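You operate a simulated robot arm through the tools that you are given. There is no shell and no other tool. Be economical: measure what you need, move in short steps, check, and stop when the job is done.

Carry out the task below with a simulated robot arm. There is one attempt and no reset: what you move stays moved.

JOB
Unload the grey meter at DARK and switch it off.
Fine: disc on the white mat; leave the slider at DARK and the blue arm swung aside.

It is judged by the outcome, as a careful person would: the job done as asked, and still so three seconds after it is handed in. It fails if anything else is knocked over, pushed out of place, dropped, spilled or broken.

ROBOT AND FRAMES
A 5-joint arm with a two-finger parallel gripper, fixed in place. Base frame: the origin is at the foot of the arm, x ahead of it, y to its left, z up; the work surface is at about z = 0.004. Units: m, rad, N and s.
With the tool pointing down near the work surface it reaches from about 0.26 to 0.68 m from the base axis. Its first joint turns from -1.152 to 1.152 rad. The tool tilts only in the upright plane through the base axis and itself; it spins freely about its own axis. Payload 2.9 kg.
The TCP is the grasp point between the finger pads, 0.03 m short of the fingertips. In the tool frame z runs along the fingers and y along their closing line. The gripper opens to 0.11 m. The fingers are 0.02 m wide and 0.01 m thick; the gripper's body (0.048 by 0.112 m) begins 0.055 m behind the TCP.
Orientation is told as [roll, pitch, yaw] about the base's x, y, z axes, in that order, counted from this pose: with the fingers straight down and closing along the base's y, the tool's x points along the base's -x, its y along +y and its z along -z.

CONTROLS
- The arm moves only by the tool apply_moves. Its argument "plan" is a list of rows, each a list of 3 entries, a list of its own where there are three numbers: the shift along the tool's x, y, z in m, then the turn, a rotation vector about the tool's x, y, z in rad, then the gripper command, from -1 (shut) to 1 (fully open), values between in proportion. In form: [[[x, y, z], [wx, wy, wz], hand], ...]. A call has 1 to 10 rows; each row shifts and turns the commanded pose from where the row before left it, along the tool's axes as they then stand. Each row takes 0.2 s and may step no farther than 0.05 m and 0.15 rad from the row before; otherwise, or with a gripper value out of range, the whole call is refused. A pose out of reach is approached as far as the arm can. The call stops where the force on the tool passes 60 N (or 10 N more than at its start, if that is more) or the arm is blocked; 0.2 s more then pass. Each finger travels about 0.108 m/s and halts on what it meets, pressing with about 44 N; the grip force reading is that of the motor and also rises with nothing between the fingers. The clock runs only during rows and for 0.2 s after the last one: add rows that do not move to give the fingers time. It gives the time, the measured TCP pose, the force on the tool (base axes), the opening and the grip force at its end, in the units of the frame above (readings bear some noise).
- Cameras (640 x 400 px; columns grow to the right, rows downward): "scene" is fixed at [0.0317, -0.447, 0.6113]; the picture's right is [0.81, -0.58, 0.00], its down [-0.30, -0.41, -0.86] and it looks along [0.50, 0.70, -0.51] (base axes); focal length 321 px, centre (320, 200). "wrist" rides on the gripper at [-0.036, 0, -0.057] in the tool frame; the picture's right is [0.00, -1.00, 0.00], its down [0.97, 0.00, -0.24] and it looks along [0.24, 0.00, 0.97] (tool axes); focal length 218 px, centre (320, 200). There is no depth. A picture from a camera that has moved, and an enlarged one, comes with that camera's place and axes in the base frame and with its lens.
- camera(camera): a new picture of that camera. It takes no simulated time.
- zoom(camera, box): a new picture of the part [left, top, right, bottom] of that camera's present view, enlarged. It takes no simulated time.
- hand_in(): hands the job in; it is judged then, once.

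Go step by step. Nothing tells you positions but the pictures and the camera data: compare them with the known pose of the tool, close in by small moves and look again before you grip or let go. The budget is 120 turns and 84 pictures, counting those below and the enlarged ones. Unless the task says otherwise, let go and move clear before handing in, and close with one line.

The tools are called by a JSON object that holds its "api" and its "payload". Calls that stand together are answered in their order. apply_moves: Moves the arm, as the interface text tells. Its arguments: {"type":"object","properties":{"plan":{"type":"array"}},"required":["plan"]} The other tools are called the same way: camera (camera) takes a picture; zoom (camera, box) takes an enlarged picture of a part of a camera's view; hand_in () hands the job in.

At the start:

```text
t: 0.0
tcp_pos: [0.3996, -0.0771, 0.3864]
ee_rot: [0.001, 0.001, 0.001]
contact_force: [0.2, 1.2, 0.2]
opening: 0.1102
grasp_force: 0.0
```

scene: 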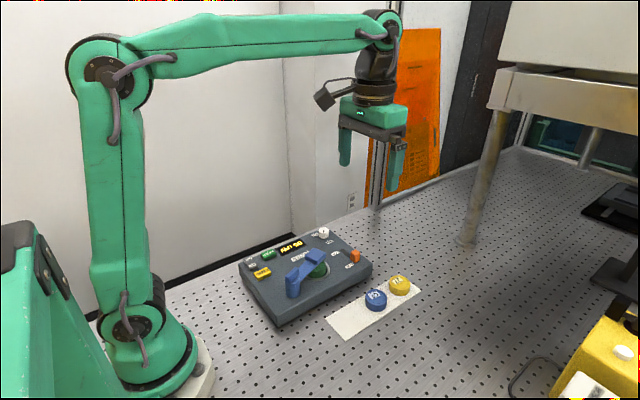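
wrist: 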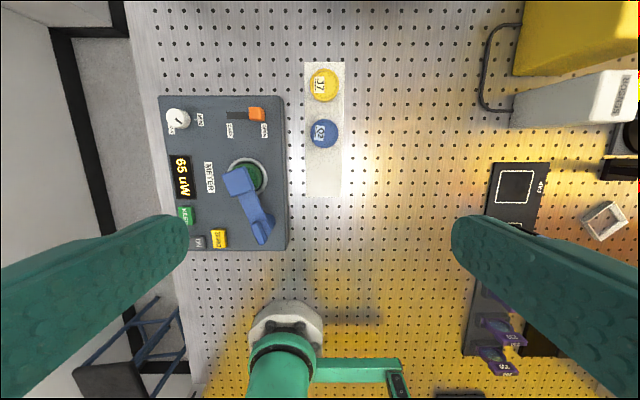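

I see a grey meter with a blue swing arm over a green disc, an orange slider, a knob and buttons, plus a white mat holding two discs. I'll zoom in to read the labels.

{"api": "zoom", "payload": {"camera": "wrist", "box": [150, 50, 360, 260]}}

{"api": "zoom", "payload": {"camera": "scene", "box": [230, 210, 430, 345]}}

```text
1.90 times, centred on (255, 155) of wrist
camera zoom: at [0.4361, -0.0776, 0.4433], right [0.0, -1.0, 0.0], down [-0.97, 0.0, 0.24], along [-0.24, 0.0, -0.97], focal length 416 px, centre (444, 286)
```

zoom: 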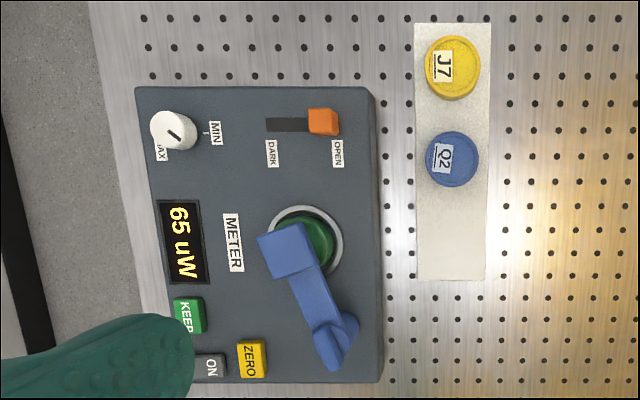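

```text
2.96 times, centred on (330, 278) of scene
camera zoom: at [0.0317, -0.447, 0.6113], right [0.81, -0.58, 0.0], down [-0.3, -0.41, -0.86], along [0.5, 0.7, -0.51], focal length 950 px, centre (290, -30)
```

zoom: 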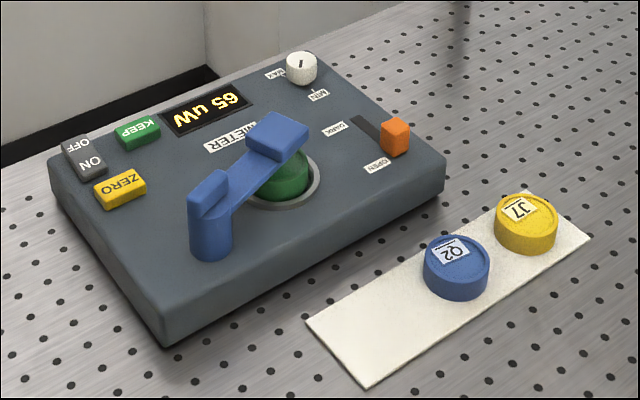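

The slider is near (0.488, 0.030), with its top at about z=0.05, and has to go from OPEN to DARK. The blue arm crosses the green disc and the rocker reads ON/OFF. I'll move closer above the meter for a better look.

{"api": "apply_moves", "payload": {"plan": [[[0.006, 0.0234, 0.032], [0, 0, 0], 1], [[0.006, 0.0234, 0.032], [0, 0, 0], 1], [[0.006, 0.0234, 0.032], [0, 0, 0], 1], [[0.006, 0.0234, 0.032], [0, 0, 0], 1], [[0.006, 0.0234, 0.032], [0, 0, 0], 1]]}}

{"api": "camera", "payload": {"camera": "wrist"}}

{"api": "zoom", "payload": {"camera": "scene", "box": [235, 220, 385, 330]}}

```text
t: 1.2
tcp_pos: [0.3711, 0.0409, 0.2256]
ee_rot: [-0.001, -0.003, 0.001]
contact_force: [0.1, 0.1, 0.5]
opening: 0.1101
grasp_force: 0.0
```

```text
79 pictures are left
camera wrist: at [0.4059, 0.0401, 0.2827], right [0.0, -1.0, 0.0], down [-0.97, 0.0, 0.24], along [-0.24, 0.0, -0.97], focal length 218 px, centre (320, 200)
```

wrist: 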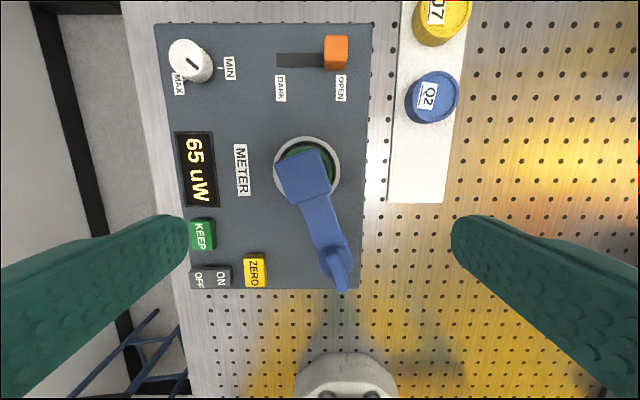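

```text
3.64 times, centred on (310, 275) of scene
camera zoom: at [0.0317, -0.447, 0.6113], right [0.81, -0.58, 0.0], down [-0.3, -0.41, -0.86], along [0.5, 0.7, -0.51], focal length 1166 px, centre (356, -73)
```

zoom: 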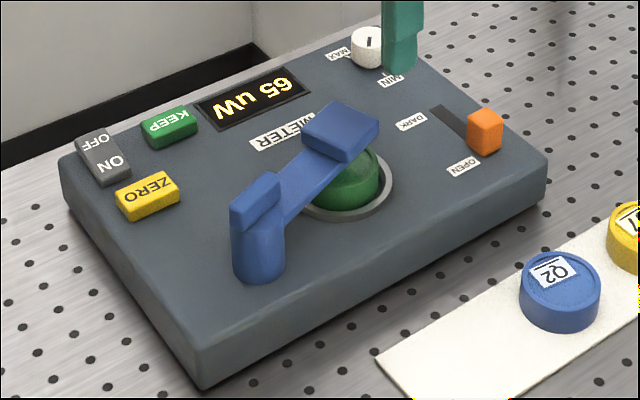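

The blue arm pivots on a post at the near end, around (0.30, 0.02), and its free block covers the disc. The slider comes first, so I'll shut the fingers and move above the −y side of it.

{"api": "apply_moves", "payload": {"plan": [[[-0.02925, -0.01125, 0.0189], [0, 0, 0], -1], [[-0.02925, -0.01125, 0.0189], [0, 0, 0], -1], [[-0.02925, -0.01125, 0.0189], [0, 0, 0], -1], [[-0.02925, -0.01125, 0.0189], [0, 0, 0], -1], [[0, 0, 0.03], [0, 0, 0], -1]]}}

{"api": "camera", "payload": {"camera": "wrist"}}

{"api": "zoom", "payload": {"camera": "scene", "box": [280, 200, 400, 290]}}

```text
t: 2.4
tcp_pos: [0.4866, -0.0044, 0.121]
ee_rot: [0.0, -0.001, 0.001]
contact_force: [-1.3, -1.1, -0.3]
opening: 0.0
grasp_force: 37.7
```

```text
77 pictures are left
camera wrist: at [0.5233, -0.005, 0.1777], right [0.0, -1.0, 0.0], down [-0.97, 0.0, 0.24], along [-0.24, 0.0, -0.97], focal length 218 px, centre (320, 200)
```

wrist: 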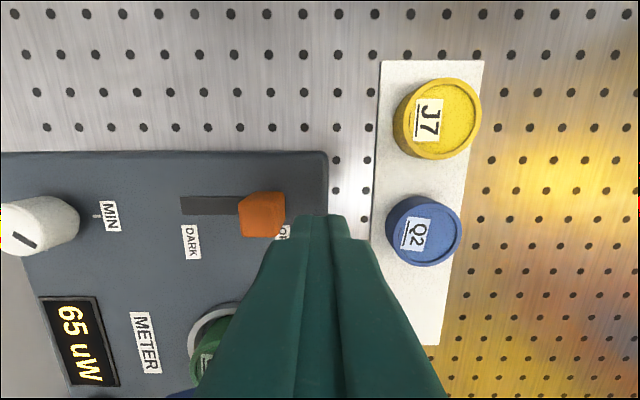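

```text
4.44 times, centred on (340, 245) of scene
camera zoom: at [0.0317, -0.447, 0.6113], right [0.81, -0.58, 0.0], down [-0.3, -0.41, -0.86], along [0.5, 0.7, -0.51], focal length 1426 px, centre (231, 0)
```

zoom: 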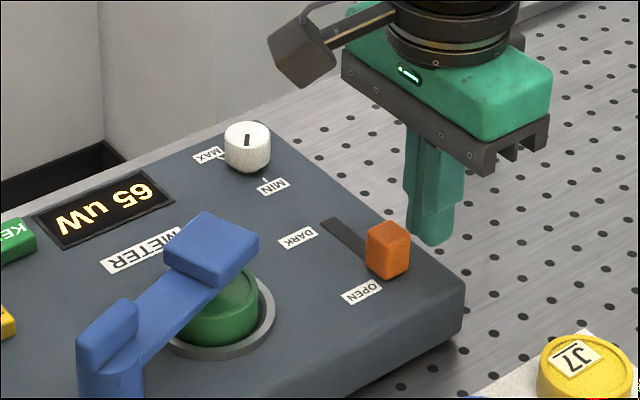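

The slider sits at (0.487, 0.027) and the fingers are beside it. I'll lower the tips to about z=0.05 and push toward +y.

{"api": "apply_moves", "payload": {"plan": [[[0, 0, 0.02], [0, 0, 0], -1], [[0, 0, 0.021], [0, 0, 0], -1], [[0, 0.01, 0], [0, 0, 0], -1], [[0, 0.01, 0], [0, 0, 0], -1], [[0, 0.01, 0], [0, 0, 0], -1]]}}

{"api": "camera", "payload": {"camera": "wrist"}}

```text
t: 3.6
tcp_pos: [0.4876, 0.0261, 0.0799]
ee_rot: [-0.001, 0.001, 0.001]
contact_force: [-0.7, -1.5, 0.2]
opening: 0.0
grasp_force: 37.6
```

```text
75 pictures are left
camera wrist: at [0.5235, 0.0249, 0.1369], right [0.0, -1.0, 0.0], down [-0.97, 0.0, 0.24], along [-0.24, 0.0, -0.97], focal length 218 px, centre (320, 200)
```

wrist: 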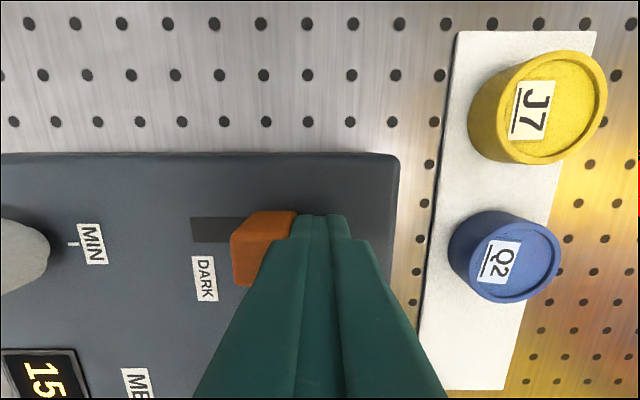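

The slider is moving freely and the reading is falling. About 2 cm of slot remains, so I'll continue in small steps.

{"api": "apply_moves", "payload": {"plan": [[[0, 0.01, 0], [0, 0, 0], -1], [[0, 0.005, 0], [0, 0, 0], -1], [[0, 0.003, 0], [0, 0, 0], -1]]}}

{"api": "camera", "payload": {"camera": "wrist"}}

```text
t: 4.4
tcp_pos: [0.4868, 0.0428, 0.0792]
ee_rot: [0.0, 0.0, 0.001]
contact_force: [-0.8, -0.2, 1.4]
opening: 0.0002
grasp_force: 37.9
```

```text
74 pictures are left
camera wrist: at [0.5229, 0.0426, 0.1369], right [0.0, -1.0, 0.0], down [-0.97, 0.0, 0.24], along [-0.24, 0.0, -0.97], focal length 218 px, centre (320, 200)
```

wrist: 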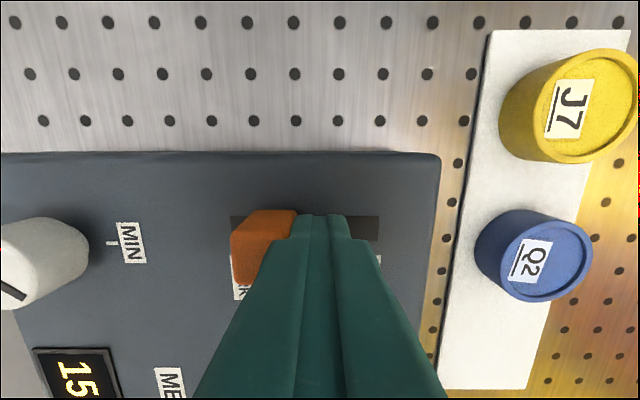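

About 5 mm remains, so I'll push gently to the end.

{"api": "apply_moves", "payload": {"plan": [[[0, 0.002, 0], [0, 0, 0], -1], [[0, 0.002, 0], [0, 0, 0], -1]]}}

{"api": "zoom", "payload": {"camera": "wrist", "box": [200, 180, 440, 330]}}

```text
t: 5.0
tcp_pos: [0.488, 0.0477, 0.0809]
ee_rot: [0.001, 0.0, 0.001]
contact_force: [-0.2, -0.3, 0.7]
opening: 0.0
grasp_force: 36.8
```

```text
2.67 times, centred on (320, 255) of wrist
camera zoom: at [0.5228, 0.0469, 0.1365], right [0.0, -1.0, 0.0], down [-0.97, 0.0, 0.24], along [-0.24, 0.0, -0.97], focal length 582 px, centre (320, 53)
```

zoom: 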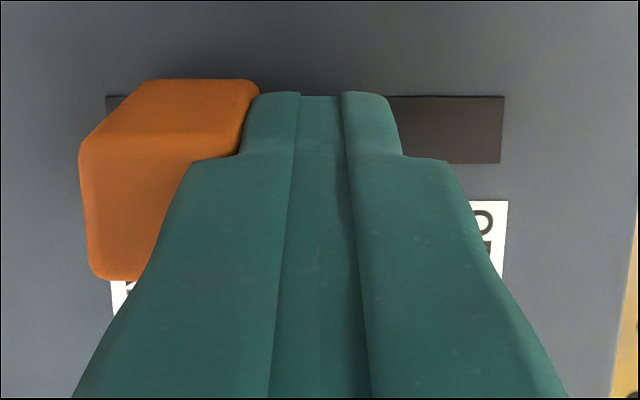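

{"api": "apply_moves", "payload": {"plan": [[[0, 0.002, 0], [0, 0, 0], -1], [[0, 0.001, 0], [0, 0, 0], -1]]}}

{"api": "zoom", "payload": {"camera": "wrist", "box": [200, 180, 440, 330]}}

```text
t: 5.6
tcp_pos: [0.487, 0.0499, 0.0798]
ee_rot: [0.001, 0.001, 0.001]
contact_force: [1.0, 0.7, -0.2]
opening: 0.0
grasp_force: 37.6
```

```text
2.67 times, centred on (320, 255) of wrist
camera zoom: at [0.5229, 0.0498, 0.1367], right [0.0, -1.0, 0.0], down [-0.97, 0.0, 0.24], along [-0.24, 0.0, -0.97], focal length 582 px, centre (320, 53)
```

zoom: 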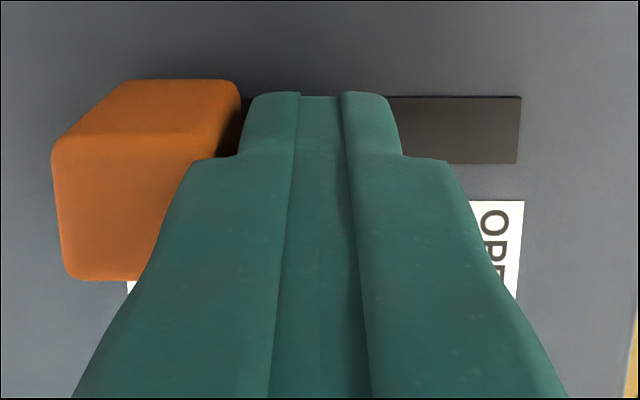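

The slider snapped away from the fingers into the DARK end. I'll back off, rise and go look at the arm.

{"api": "apply_moves", "payload": {"plan": [[[0, -0.004, 0], [0, 0, 0], -1], [[0, 0, 0.0], [0, 0, 0], -1], [[0, 0, -0.045], [0, 0, 0], -1], [[0, 0, -0.045], [0, 0, 0], -1], [[0.04, 0, -0.02], [0, 0, 0], -1], [[0.04, 0, 0], [0, 0, 0], -1], [[0.03, 0, 0], [0, 0, 0], -1]]}}

{"api": "camera", "payload": {"camera": "wrist"}}

{"api": "zoom", "payload": {"camera": "scene", "box": [235, 220, 385, 330]}}

```text
t: 7.2
tcp_pos: [0.3764, 0.0449, 0.1906]
ee_rot: [0.0, -0.001, 0.0]
contact_force: [0.4, -0.1, 0.5]
opening: 0.0
grasp_force: 37.4
```

```text
71 pictures are left
camera wrist: at [0.4125, 0.0452, 0.2466], right [0.0, -1.0, 0.0], down [-0.97, 0.0, 0.24], along [-0.24, 0.0, -0.97], focal length 218 px, centre (320, 200)
```

wrist: 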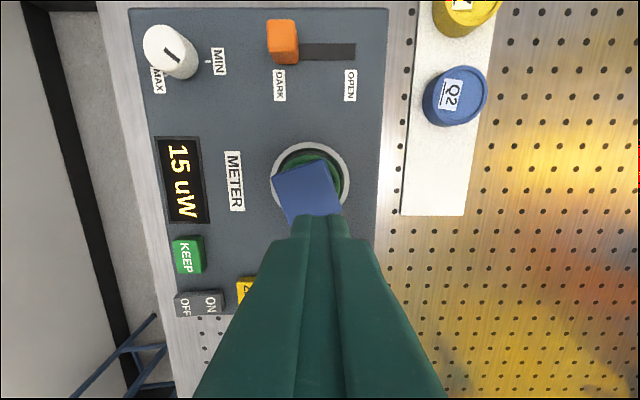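

```text
3.64 times, centred on (310, 275) of scene
camera zoom: at [0.0317, -0.447, 0.6113], right [0.81, -0.58, 0.0], down [-0.3, -0.41, -0.86], along [0.5, 0.7, -0.51], focal length 1166 px, centre (356, -73)
```

zoom: 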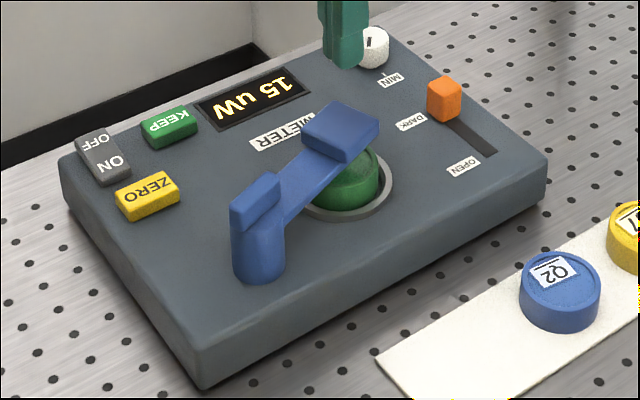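

The slider is at DARK. The arm pivots near (0.294, 0.025) and its block is over the disc at about (0.382, 0.056). I'll place the shut fingers on the block's −y side and swing it toward +y, which leaves room over the mat.

{"api": "apply_moves", "payload": {"plan": [[[-0.0086, -0.04, 0], [0, 0, 0], -1], [[0, 0, 0.035], [0, 0, 0], -1], [[0, 0, 0.035], [0, 0, 0], -1]]}}

{"api": "camera", "payload": {"camera": "wrist"}}

{"api": "zoom", "payload": {"camera": "scene", "box": [235, 220, 385, 330]}}

```text
t: 8.0
tcp_pos: [0.3854, 0.0055, 0.1188]
ee_rot: [-0.001, 0.0, 0.0]
contact_force: [0.1, -0.4, 0.6]
opening: 0.0
grasp_force: 37.5
```

```text
69 pictures are left
camera wrist: at [0.4221, 0.0056, 0.1764], right [0.0, -1.0, 0.0], down [-0.97, 0.0, 0.24], along [-0.24, 0.0, -0.97], focal length 218 px, centre (320, 200)
```

wrist: 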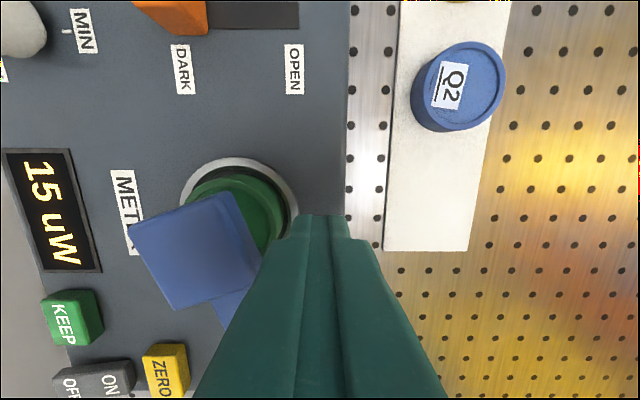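

```text
3.64 times, centred on (310, 275) of scene
camera zoom: at [0.0317, -0.447, 0.6113], right [0.81, -0.58, 0.0], down [-0.3, -0.41, -0.86], along [0.5, 0.7, -0.51], focal length 1166 px, centre (356, -73)
```

zoom: 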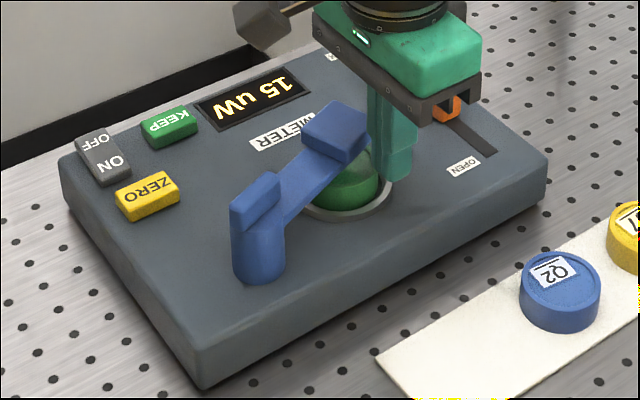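

The block's −y edge runs from (0.366, 0.031) to (0.404, 0.042). I'll lower the tips to about z=0.069 and start pushing +y.

{"api": "apply_moves", "payload": {"plan": [[[0, 0, 0.0195], [0, 0, 0], -1], [[0, 0.01, 0], [0, 0, 0], -1], [[0, 0.01, 0], [0, 0, 0], -1], [[0, 0.01, 0], [0, 0, 0], -1]]}}

{"api": "camera", "payload": {"camera": "wrist"}}

{"api": "zoom", "payload": {"camera": "scene", "box": [235, 220, 385, 330]}}

```text
t: 8.8
tcp_pos: [0.3859, 0.0188, 0.101]
ee_rot: [0.0, 0.0, -0.016]
contact_force: [1.8, -24.1, -0.2]
opening: 0.0
grasp_force: 37.9
stopped in row 4: the force on the tool passed its limit (the readings are from after the stop); the commanded pose is now the measured one
```

```text
67 pictures are left
camera wrist: at [0.4221, 0.0178, 0.1573], right [-0.02, -1.0, 0.0], down [-0.97, 0.01, 0.24], along [-0.24, 0.0, -0.97], focal length 218 px, centre (320, 200)
```

wrist: 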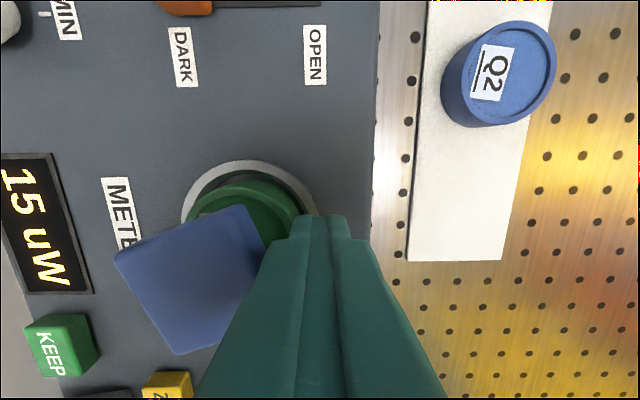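

```text
3.64 times, centred on (310, 275) of scene
camera zoom: at [0.0317, -0.447, 0.6113], right [0.81, -0.58, 0.0], down [-0.3, -0.41, -0.86], along [0.5, 0.7, -0.51], focal length 1166 px, centre (356, -73)
```

zoom: 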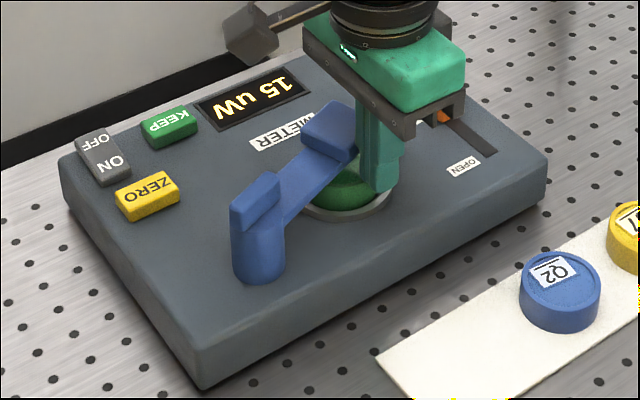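

The push stalled at 60 N without moving the arm, so it's stopped in that direction. I'll back off, go over to the +y side and try swinging it toward −y.

{"api": "apply_moves", "payload": {"plan": [[[0, -0.008, 0], [0, 0, -0.016], -1], [[0, 0, -0.045], [0, 0, 0], -1], [[0.009, 0.045, 0], [0, 0, 0], -1], [[0.009, 0.045, 0], [0, 0, 0], -1], [[0, 0.004, 0.02], [0, 0, 0], -1]]}}

{"api": "camera", "payload": {"camera": "wrist"}}

{"api": "zoom", "payload": {"camera": "scene", "box": [235, 220, 385, 330]}}

```text
t: 10.0
tcp_pos: [0.3675, 0.1082, 0.126]
ee_rot: [0.0, 0.001, 0.002]
contact_force: [-0.4, -0.8, -0.1]
opening: 0.0
grasp_force: 37.5
```

```text
65 pictures are left
camera wrist: at [0.4031, 0.1065, 0.1826], right [0.0, -1.0, 0.0], down [-0.97, 0.0, 0.24], along [-0.24, 0.0, -0.97], focal length 218 px, centre (320, 200)
```

wrist: 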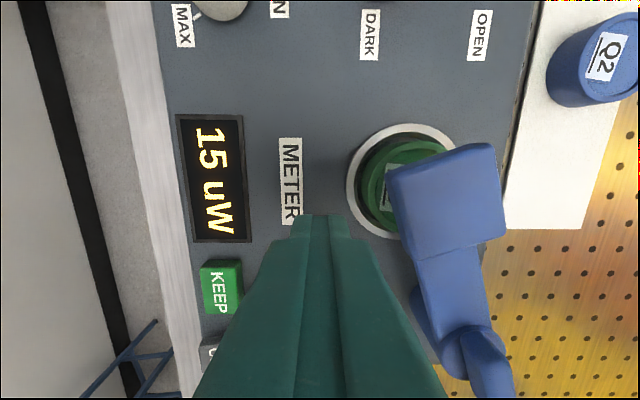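

```text
3.64 times, centred on (310, 275) of scene
camera zoom: at [0.0317, -0.447, 0.6113], right [0.81, -0.58, 0.0], down [-0.3, -0.41, -0.86], along [0.5, 0.7, -0.51], focal length 1166 px, centre (356, -73)
```

zoom: 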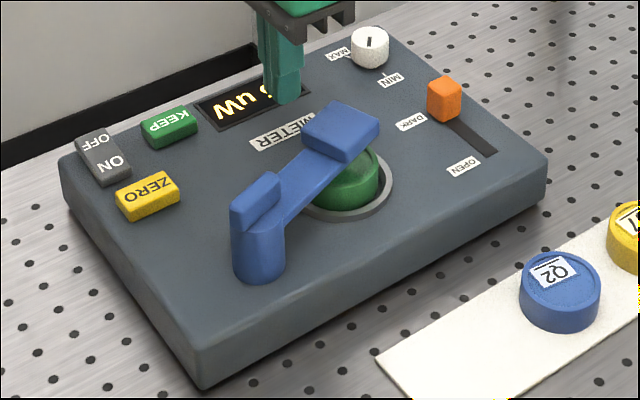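

From this side the block's +y edge is at y≈0.077. I'll lower and push gently toward −y.

{"api": "apply_moves", "payload": {"plan": [[[0, 0, 0.023], [0, 0, 0], -1], [[0, -0.012, 0], [0, 0, 0], -1], [[0, -0.01, 0], [0, 0, 0], -1], [[0, -0.008, 0], [0, 0, 0], -1], [[0, -0.008, 0], [0, 0, 0], -1]]}}

{"api": "camera", "payload": {"camera": "wrist"}}

{"api": "zoom", "payload": {"camera": "scene", "box": [235, 220, 385, 330]}}

```text
t: 11.2
tcp_pos: [0.3676, 0.0678, 0.104]
ee_rot: [0.002, 0.001, 0.005]
contact_force: [0.4, 0.3, 0.2]
opening: 0.0001
grasp_force: 37.8
```

```text
63 pictures are left
camera wrist: at [0.4039, 0.0679, 0.1594], right [0.0, -1.0, 0.0], down [-0.97, 0.0, 0.24], along [-0.24, 0.0, -0.97], focal length 218 px, centre (320, 200)
```

wrist: 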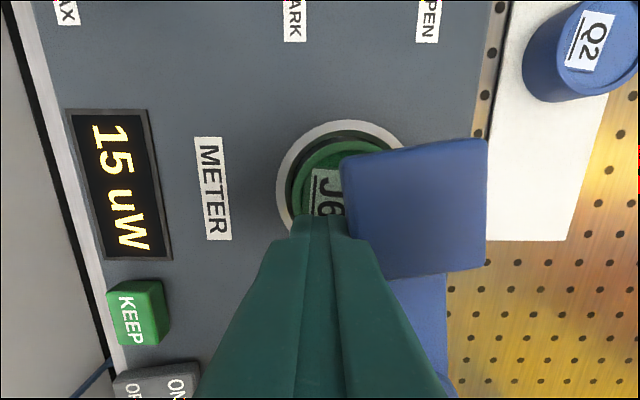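

```text
3.64 times, centred on (310, 275) of scene
camera zoom: at [0.0317, -0.447, 0.6113], right [0.81, -0.58, 0.0], down [-0.3, -0.41, -0.86], along [0.5, 0.7, -0.51], focal length 1166 px, centre (356, -73)
```

zoom: 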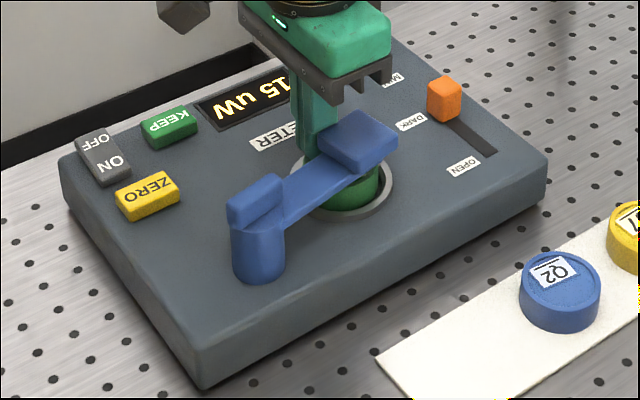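

The arm swings freely this way and the disc (J6) stays put. I'll continue along the arc.

{"api": "apply_moves", "payload": {"plan": [[[-0.004, -0.013, 0], [0, 0, 0], -1], [[-0.004, -0.013, 0], [0, 0, 0], -1], [[-0.002, -0.011, 0], [0, 0, 0], -1], [[0, -0.011, 0], [0, 0, 0], -1], [[0.002, -0.011, 0], [0, 0, 0], -1], [[0.002, -0.0104, 0], [0, 0, 0], -1], [[0.005, -0.0098, 0], [0, 0, 0], -1], [[0.005, -0.0098, 0], [0, 0, 0], -1]]}}

{"api": "camera", "payload": {"camera": "wrist"}}

{"api": "zoom", "payload": {"camera": "scene", "box": [235, 220, 385, 330]}}

```text
t: 13.0
tcp_pos: [0.3639, -0.0208, 0.1026]
ee_rot: [0.001, 0.0, 0.006]
contact_force: [0.0, 0.3, -0.2]
opening: 0.0
grasp_force: 37.6
```

```text
61 pictures are left
camera wrist: at [0.4002, -0.0213, 0.1597], right [0.0, -1.0, 0.0], down [-0.97, 0.0, 0.24], along [-0.24, 0.0, -0.97], focal length 218 px, centre (320, 200)
```

wrist: 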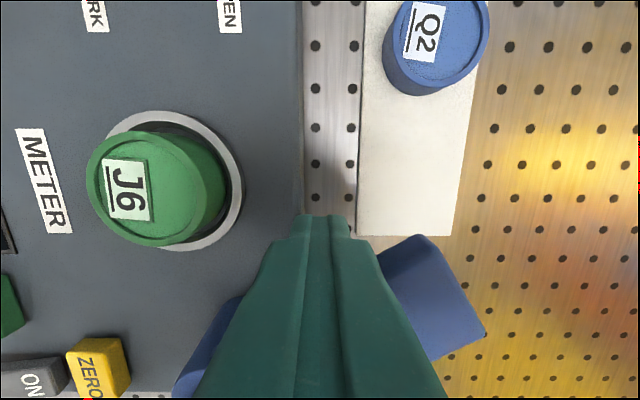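

```text
3.64 times, centred on (310, 275) of scene
camera zoom: at [0.0317, -0.447, 0.6113], right [0.81, -0.58, 0.0], down [-0.3, -0.41, -0.86], along [0.5, 0.7, -0.51], focal length 1166 px, centre (356, -73)
```

zoom: 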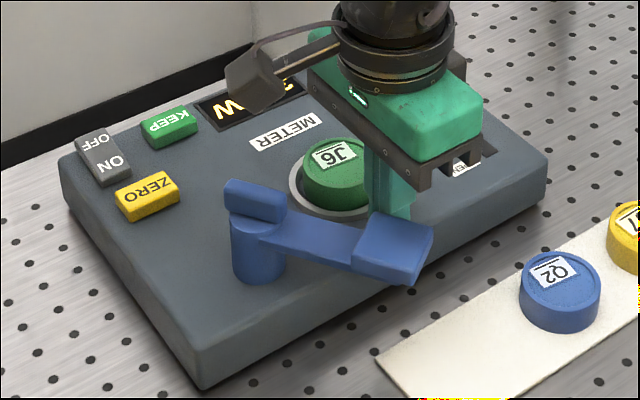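

The disc is uncovered. I'll keep swinging the arm well away from the mat.

{"api": "apply_moves", "payload": {"plan": [[[0.007, -0.0085, 0], [0, 0, 0], -1], [[0.007, -0.0085, 0], [0, 0, 0], -1], [[0.009, -0.006, 0], [0, 0, 0], -1], [[0.009, -0.006, 0], [0, 0, 0], -1], [[0.007, -0.0025, 0], [0, 0, 0], -1], [[0.007, -0.0025, 0], [0, 0, 0], -1]]}}

{"api": "camera", "payload": {"camera": "wrist"}}

{"api": "camera", "payload": {"camera": "scene"}}

```text
t: 14.4
tcp_pos: [0.323, -0.0553, 0.1041]
ee_rot: [-0.001, -0.014, 0.006]
contact_force: [38.5, 13.8, -11.3]
opening: 0.0
grasp_force: 37.7
```

```text
59 pictures are left
camera wrist: at [0.3584, -0.0553, 0.162], right [0.01, -1.0, 0.0], down [-0.97, -0.01, 0.22], along [-0.22, 0.0, -0.97], focal length 218 px, centre (320, 200)
```

wrist: 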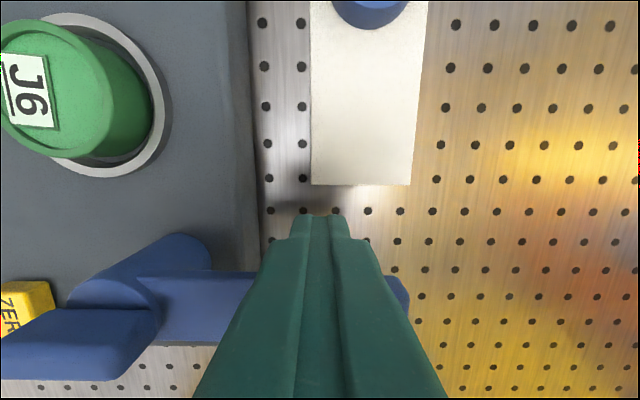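

```text
58 pictures are left
```

scene: 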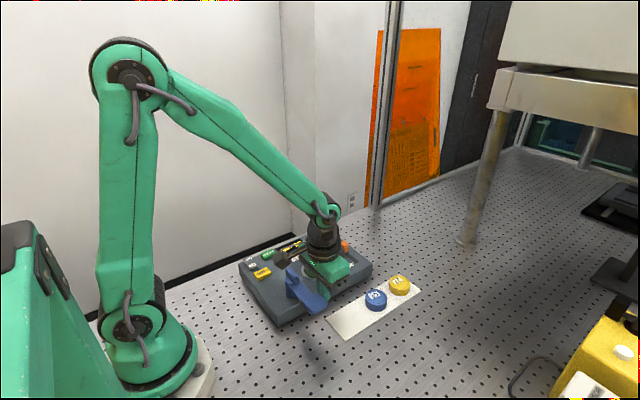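

The arm has reached its stop, roughly 90° aside and clear of the mat. I'll back off, rise, open and go above the disc.

{"api": "apply_moves", "payload": {"plan": [[[-0.008, 0.002, 0], [0, 0, 0], -1], [[0, 0, -0.045], [0, 0, 0], -1], [[0, 0, -0.03], [0, 0.0, -0.005], -1], [[-0.017, 0.036, 0], [0, 0, 0], 0.5], [[-0.017, 0.036, 0], [0, 0, 0], 0.5], [[-0.017, 0.036, 0], [0, 0, 0], 0.5], [[0, 0, 0], [0, 0, 0], 0.5]]}}

{"api": "camera", "payload": {"camera": "wrist"}}

{"api": "zoom", "payload": {"camera": "scene", "box": [235, 220, 385, 330]}}

```text
t: 16.0
tcp_pos: [0.3765, 0.0568, 0.1789]
ee_rot: [0.0, 0.002, 0.009]
contact_force: [0.1, 0.0, 0.4]
opening: 0.0825
grasp_force: 0.1
```

```text
57 pictures are left
camera wrist: at [0.4124, 0.0563, 0.2348], right [0.01, -1.0, 0.0], down [-0.97, -0.01, 0.24], along [-0.24, 0.0, -0.97], focal length 218 px, centre (320, 200)
```

wrist: 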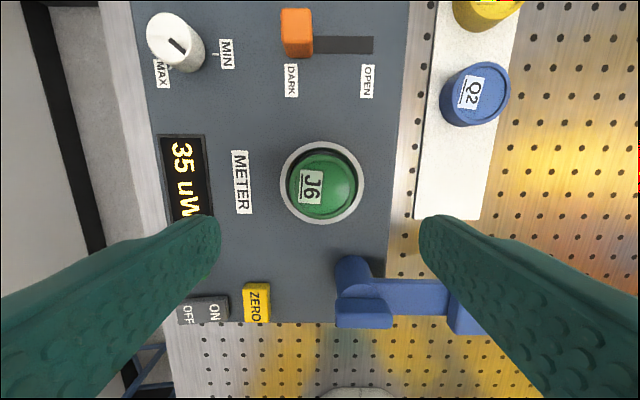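

```text
3.64 times, centred on (310, 275) of scene
camera zoom: at [0.0317, -0.447, 0.6113], right [0.81, -0.58, 0.0], down [-0.3, -0.41, -0.86], along [0.5, 0.7, -0.51], focal length 1166 px, centre (356, -73)
```

zoom: 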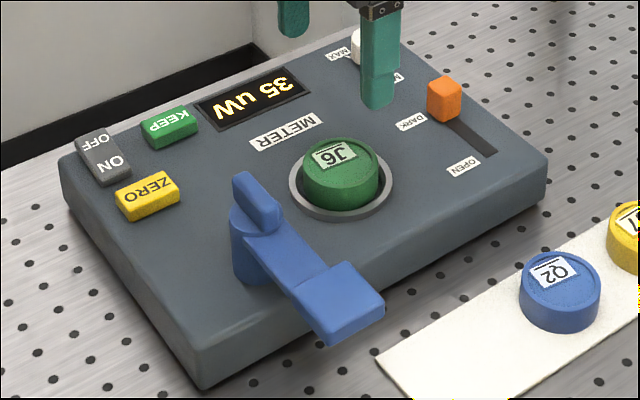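

The disc J6 is uncovered at about (0.382, 0.055), about 0.05 across with its top near z=0.067. I'll descend partway with the fingers open and check alignment.

{"api": "apply_moves", "payload": {"plan": [[[-0.0055, -0.002, 0.03], [0, 0, 0.009], 0.5], [[0, 0, 0.03], [0, 0, 0], 0.5], [[0, 0, 0.02], [0, 0, 0], 0.5]]}}

{"api": "camera", "payload": {"camera": "wrist"}}

{"api": "zoom", "payload": {"camera": "scene", "box": [275, 210, 385, 290]}}

```text
t: 16.8
tcp_pos: [0.3819, 0.0545, 0.0978]
ee_rot: [0.001, 0.001, -0.001]
contact_force: [0.8, 0.3, 0.2]
opening: 0.0827
grasp_force: 0.1
```

```text
55 pictures are left
camera wrist: at [0.4176, 0.0536, 0.154], right [0.0, -1.0, 0.0], down [-0.97, 0.0, 0.24], along [-0.24, 0.0, -0.97], focal length 218 px, centre (320, 200)
```

wrist: 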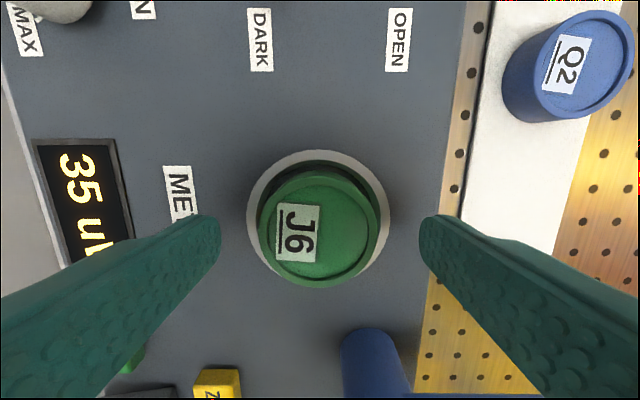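

```text
5.00 times, centred on (330, 250) of scene
camera zoom: at [0.0317, -0.447, 0.6113], right [0.81, -0.58, 0.0], down [-0.3, -0.41, -0.86], along [0.5, 0.7, -0.51], focal length 1604 px, centre (270, -50)
```

zoom: 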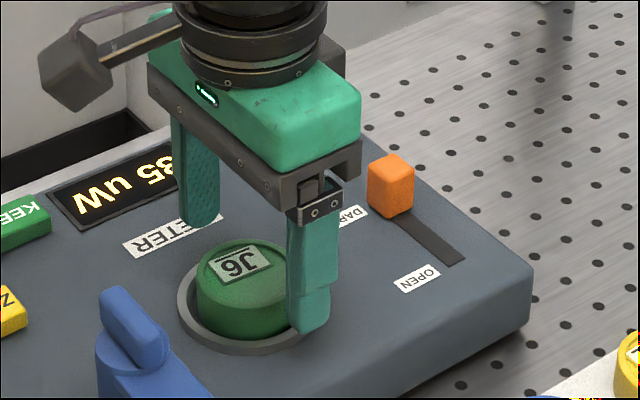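

It's well centred. I'll lower another 2 cm and close on the disc.

{"api": "apply_moves", "payload": {"plan": [[[-0.001, 0, 0.02], [0, 0, 0], 0.5], [[0, 0, 0], [0, 0, 0], -1], [[0, 0, 0], [0, 0, 0], -1], [[0, 0, 0], [0, 0, 0], -1]]}}

{"api": "zoom", "payload": {"camera": "scene", "box": [275, 210, 385, 290]}}

```text
t: 17.8
tcp_pos: [0.3829, 0.055, 0.0787]
ee_rot: [-0.001, 0.002, 0.003]
contact_force: [-13.2, 37.1, 17.4]
opening: 0.0692
grasp_force: 45.3
```

```text
5.00 times, centred on (330, 250) of scene
camera zoom: at [0.0317, -0.447, 0.6113], right [0.81, -0.58, 0.0], down [-0.29, -0.41, -0.86], along [0.5, 0.7, -0.51], focal length 1604 px, centre (270, -50)
```

zoom: 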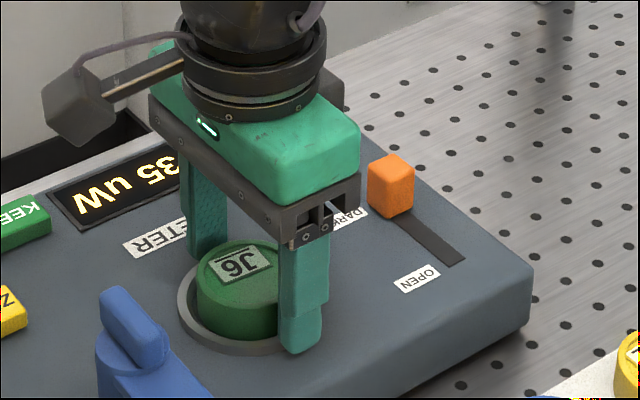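

The fingers stopped at 0.069, touching the ring's raised rim rather than the disc. I'll open, rise 7 mm and close again.

{"api": "apply_moves", "payload": {"plan": [[[0, 0, 0], [0, 0, 0], 0.5], [[0, 0, -0.007], [0, 0, 0], 0.5], [[0, 0, 0], [0, 0, 0], 0.2], [[0, 0, 0], [0, 0, 0], 0.0]]}}

{"api": "zoom", "payload": {"camera": "scene", "box": [275, 210, 385, 290]}}

{"api": "camera", "payload": {"camera": "wrist"}}

```text
t: 18.8
tcp_pos: [0.3825, 0.0542, 0.0847]
ee_rot: [0.0, 0.001, 0.0]
contact_force: [0.0, -0.2, -0.6]
opening: 0.0549
grasp_force: 0.0
```

```text
5.00 times, centred on (330, 250) of scene
camera zoom: at [0.0317, -0.447, 0.6113], right [0.81, -0.58, 0.0], down [-0.3, -0.41, -0.86], along [0.5, 0.7, -0.51], focal length 1604 px, centre (270, -50)
```

zoom: 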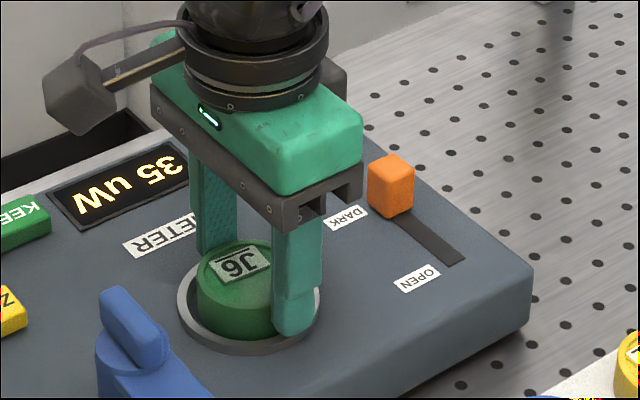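

```text
51 pictures are left
camera wrist: at [0.4183, 0.0529, 0.1413], right [0.0, -1.0, 0.0], down [-0.97, 0.0, 0.24], along [-0.24, 0.0, -0.97], focal length 218 px, centre (320, 200)
```

wrist: 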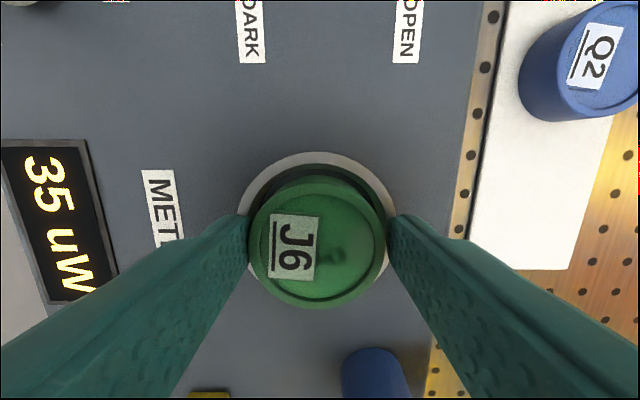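

The fingers have now cleared the rim on both sides of the disc. I'll close and lift slightly.

{"api": "apply_moves", "payload": {"plan": [[[-0.001, 0, 0], [0, 0, 0], -1], [[0, 0, 0], [0, 0, 0], -1], [[0, 0, -0.01], [0, 0, 0], -1], [[0, 0, -0.03], [0, 0, 0], -1]]}}

{"api": "zoom", "payload": {"camera": "scene", "box": [275, 190, 405, 290]}}

{"api": "camera", "payload": {"camera": "wrist"}}

```text
t: 19.8
tcp_pos: [0.3849, 0.0526, 0.1251]
ee_rot: [0.0, 0.0, 0.001]
contact_force: [0.2, 0.0, -0.1]
opening: 0.0501
grasp_force: 44.1
```

```text
4.00 times, centred on (340, 240) of scene
camera zoom: at [0.0317, -0.447, 0.6113], right [0.81, -0.58, 0.0], down [-0.3, -0.41, -0.86], along [0.5, 0.7, -0.51], focal length 1283 px, centre (240, 40)
```

zoom: 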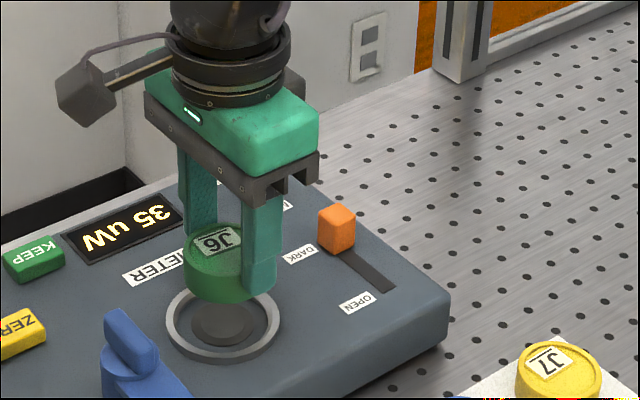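

```text
49 pictures are left
camera wrist: at [0.4199, 0.0527, 0.1814], right [0.0, -1.0, 0.0], down [-0.97, 0.0, 0.24], along [-0.24, 0.0, -0.97], focal length 218 px, centre (320, 200)
```

wrist: 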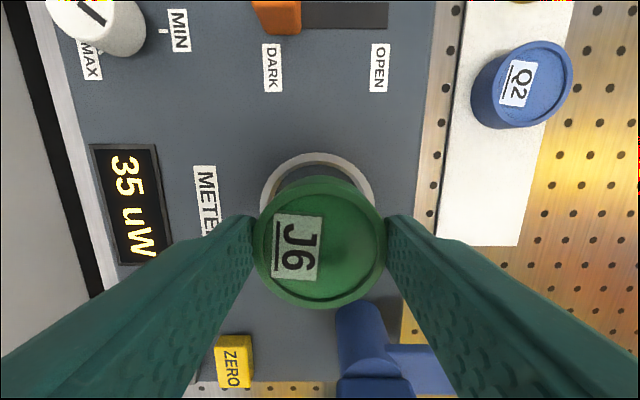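

The disc is held. I'll rise and carry it over to the free end of the mat.

{"api": "apply_moves", "payload": {"plan": [[[0, 0, -0.025], [0, 0, 0], -1], [[-0.001, -0.035, 0], [0, 0, 0], -1], [[-0.001, -0.035, 0], [0, 0, 0], -1], [[-0.001, -0.035, 0], [0, 0, 0], -1], [[0, -0.034, 0], [0, 0, 0], -1], [[0, 0, 0.03], [0, 0, 0], -1]]}}

{"api": "zoom", "payload": {"camera": "scene", "box": [285, 220, 445, 345]}}

{"api": "camera", "payload": {"camera": "wrist"}}

```text
t: 21.2
tcp_pos: [0.3869, -0.0854, 0.1213]
ee_rot: [-0.001, 0.001, 0.0]
contact_force: [-1.0, 0.1, -0.6]
opening: 0.05
grasp_force: 44.2
```

```text
3.20 times, centred on (365, 282) of scene
camera zoom: at [0.0317, -0.447, 0.6113], right [0.81, -0.58, 0.0], down [-0.3, -0.41, -0.86], along [0.5, 0.7, -0.51], focal length 1026 px, centre (176, -64)
```

zoom: 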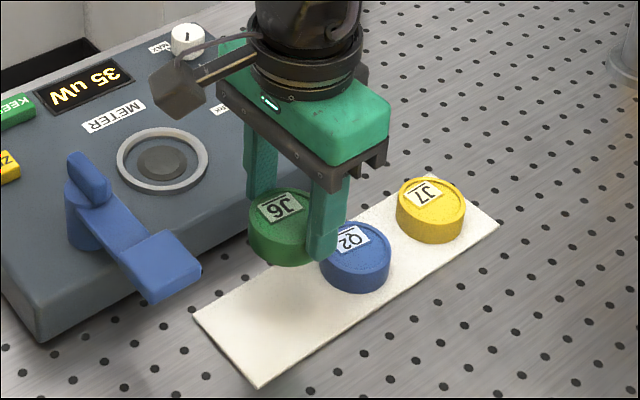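

```text
47 pictures are left
camera wrist: at [0.4228, -0.0863, 0.1773], right [0.0, -1.0, 0.0], down [-0.97, 0.0, 0.24], along [-0.24, 0.0, -0.97], focal length 218 px, centre (320, 200)
```

wrist: 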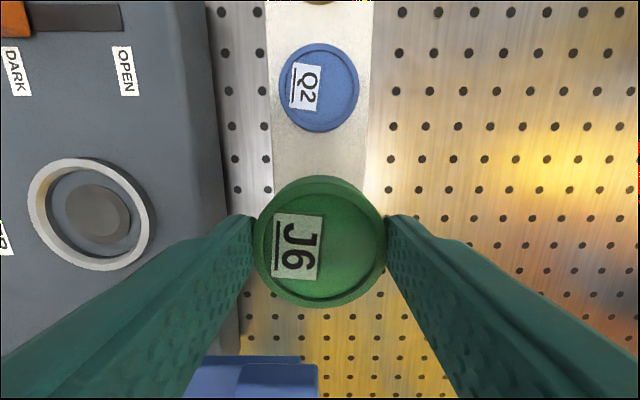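

It's centred over the mat with clear space from Q2. I estimate touchdown at TCP z≈0.051, so I'll lower to just above that.

{"api": "apply_moves", "payload": {"plan": [[[0.001, 0, 0.03], [0, 0, 0], -1], [[0, 0, 0.025], [0, 0, 0], -1], [[0, 0, 0.008], [0, 0, 0], -1]]}}

{"api": "zoom", "payload": {"camera": "scene", "box": [305, 250, 425, 345]}}

```text
t: 22.0
tcp_pos: [0.3858, -0.0846, 0.0558]
ee_rot: [0.002, 0.001, 0.0]
contact_force: [-0.7, -0.8, -0.7]
opening: 0.0504
grasp_force: 44.0
```

```text
4.21 times, centred on (365, 298) of scene
camera zoom: at [0.0317, -0.447, 0.6113], right [0.81, -0.58, 0.0], down [-0.3, -0.41, -0.86], along [0.5, 0.7, -0.51], focal length 1350 px, centre (130, -210)
```

zoom: 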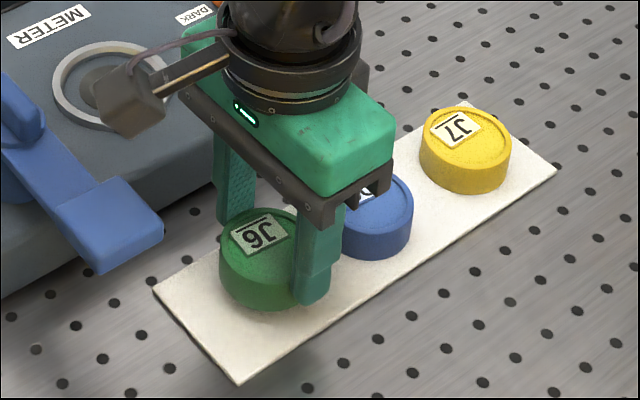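

{"api": "apply_moves", "payload": {"plan": [[[0, 0, 0.003], [0, 0, 0], -1], [[0, 0, 0.001], [0, 0, 0], -1]]}}

{"api": "zoom", "payload": {"camera": "scene", "box": [305, 250, 425, 345]}}

```text
t: 22.6
tcp_pos: [0.3857, -0.0856, 0.0529]
ee_rot: [0.0, 0.0, 0.0]
contact_force: [-0.4, -0.4, -1.6]
opening: 0.0504
grasp_force: 44.0
```

```text
4.21 times, centred on (365, 298) of scene
camera zoom: at [0.0317, -0.447, 0.6113], right [0.81, -0.58, 0.0], down [-0.3, -0.41, -0.86], along [0.5, 0.7, -0.51], focal length 1350 px, centre (130, -210)
```

zoom: 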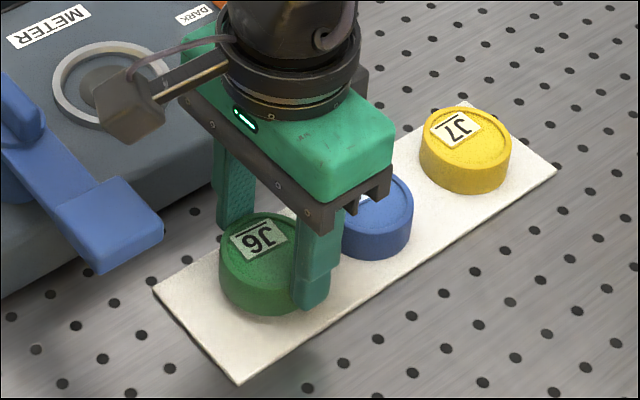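

No contact yet, so I'll continue in small steps.

{"api": "apply_moves", "payload": {"plan": [[[0, 0, 0.002], [0, 0, 0], -1]]}}

{"api": "apply_moves", "payload": {"plan": [[[0, 0, 0.0015], [0, 0, 0], -1]]}}

{"api": "zoom", "payload": {"camera": "scene", "box": [305, 250, 425, 345]}}

```text
t: 23.0
tcp_pos: [0.3848, -0.0857, 0.05]
ee_rot: [0.0, 0.001, 0.001]
contact_force: [0.6, -0.8, -1.1]
opening: 0.05
grasp_force: 43.8
```

```text
t: 23.4
tcp_pos: [0.3839, -0.0855, 0.0495]
ee_rot: [0.001, 0.002, -0.001]
contact_force: [0.0, 0.0, -0.2]
opening: 0.0505
grasp_force: 43.9
```

```text
4.21 times, centred on (365, 298) of scene
camera zoom: at [0.0317, -0.447, 0.6113], right [0.81, -0.58, 0.0], down [-0.3, -0.41, -0.86], along [0.5, 0.7, -0.51], focal length 1350 px, centre (130, -210)
```

zoom: 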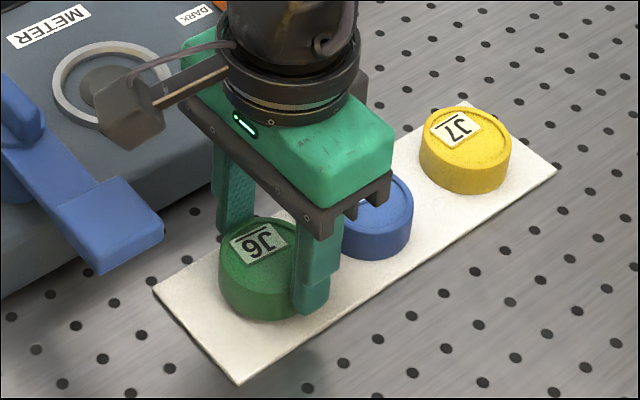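

{"api": "apply_moves", "payload": {"plan": [[[0, 0, 0.0015], [0, 0, 0], -1]]}}

{"api": "apply_moves", "payload": {"plan": [[[0, 0, 0.0015], [0, 0, 0], -1]]}}

{"api": "zoom", "payload": {"camera": "scene", "box": [325, 280, 395, 335]}}

```text
t: 23.8
tcp_pos: [0.3866, -0.0851, 0.0476]
ee_rot: [-0.001, 0.002, 0.0]
contact_force: [-0.2, -0.2, -0.9]
opening: 0.0502
grasp_force: 43.8
```

```text
t: 24.2
tcp_pos: [0.3852, -0.0843, 0.0451]
ee_rot: [-0.001, 0.002, 0.002]
contact_force: [0.8, 0.0, -1.1]
opening: 0.0502
grasp_force: 44.7
```

```text
7.27 times, centred on (360, 308) of scene
camera zoom: at [0.0317, -0.447, 0.6113], right [0.81, -0.58, 0.0], down [-0.3, -0.41, -0.86], along [0.5, 0.7, -0.51], focal length 2333 px, centre (29, -582)
```

zoom: 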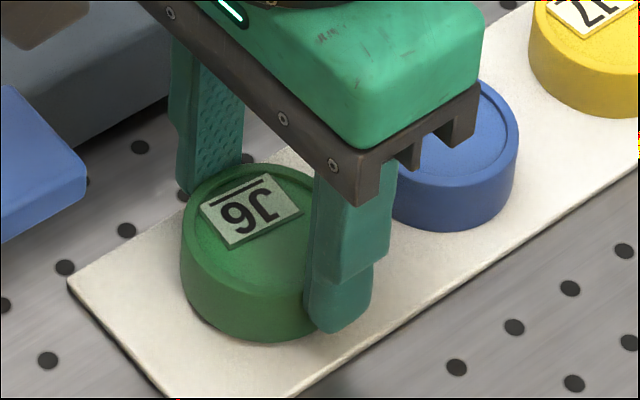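

By comparison with Q2, the bottom of J6 is nearly at the mat. I'll go on in 1 mm steps until I feel contact.

{"api": "apply_moves", "payload": {"plan": [[[0, 0, 0.001], [0, 0, 0], -1]]}}

{"api": "apply_moves", "payload": {"plan": [[[0, 0, 0.001], [0, 0, 0], -1]]}}

{"api": "zoom", "payload": {"camera": "scene", "box": [325, 280, 395, 335]}}

```text
t: 24.6
tcp_pos: [0.3863, -0.0851, 0.0447]
ee_rot: [-0.001, 0.001, -0.001]
contact_force: [0.3, -0.4, -0.1]
opening: 0.0504
grasp_force: 44.3
```

```text
t: 25.0
tcp_pos: [0.3854, -0.0859, 0.0447]
ee_rot: [0.0, 0.002, -0.001]
contact_force: [-0.4, -0.4, -0.6]
opening: 0.0502
grasp_force: 44.0
```

```text
7.27 times, centred on (360, 308) of scene
camera zoom: at [0.0317, -0.447, 0.6113], right [0.81, -0.58, 0.0], down [-0.3, -0.41, -0.86], along [0.5, 0.7, -0.51], focal length 2333 px, centre (29, -582)
```

zoom: 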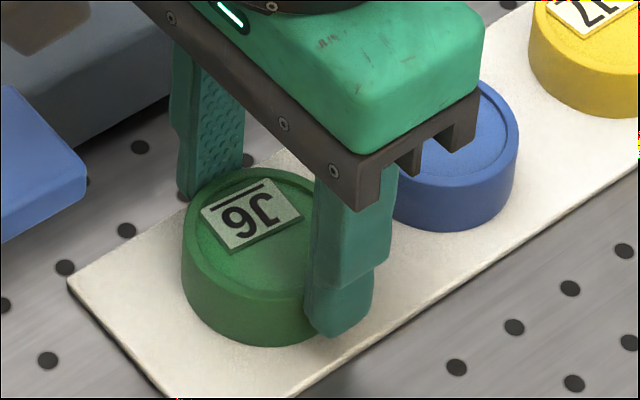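

{"api": "apply_moves", "payload": {"plan": [[[0, 0, 0.001], [0, 0, 0], -1]]}}

{"api": "apply_moves", "payload": {"plan": [[[0, 0, 0.001], [0, 0, 0], -1]]}}

{"api": "zoom", "payload": {"camera": "scene", "box": [325, 280, 395, 335]}}

```text
t: 25.4
tcp_pos: [0.3855, -0.0853, 0.0445]
ee_rot: [0.0, 0.0, -0.001]
contact_force: [-3.3, 3.9, 14.0]
opening: 0.0504
grasp_force: 44.0
```

```text
t: 25.8
tcp_pos: [0.3858, -0.0849, 0.0436]
ee_rot: [-0.001, 0.0, 0.0]
contact_force: [-10.9, 4.2, 37.9]
opening: 0.0503
grasp_force: 43.8
```

```text
7.27 times, centred on (360, 308) of scene
camera zoom: at [0.0315, -0.4469, 0.6113], right [0.81, -0.58, 0.0], down [-0.29, -0.41, -0.86], along [0.5, 0.7, -0.51], focal length 2333 px, centre (29, -582)
```

zoom: 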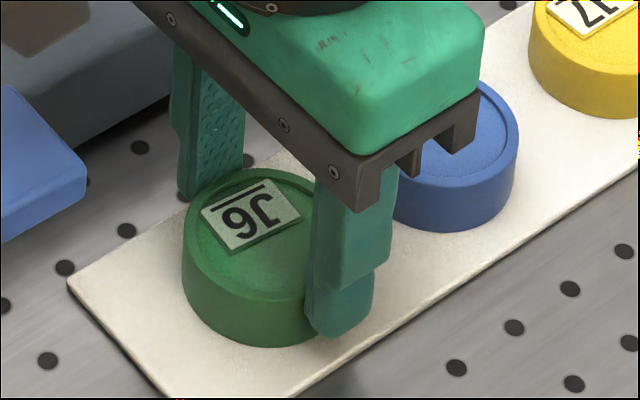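

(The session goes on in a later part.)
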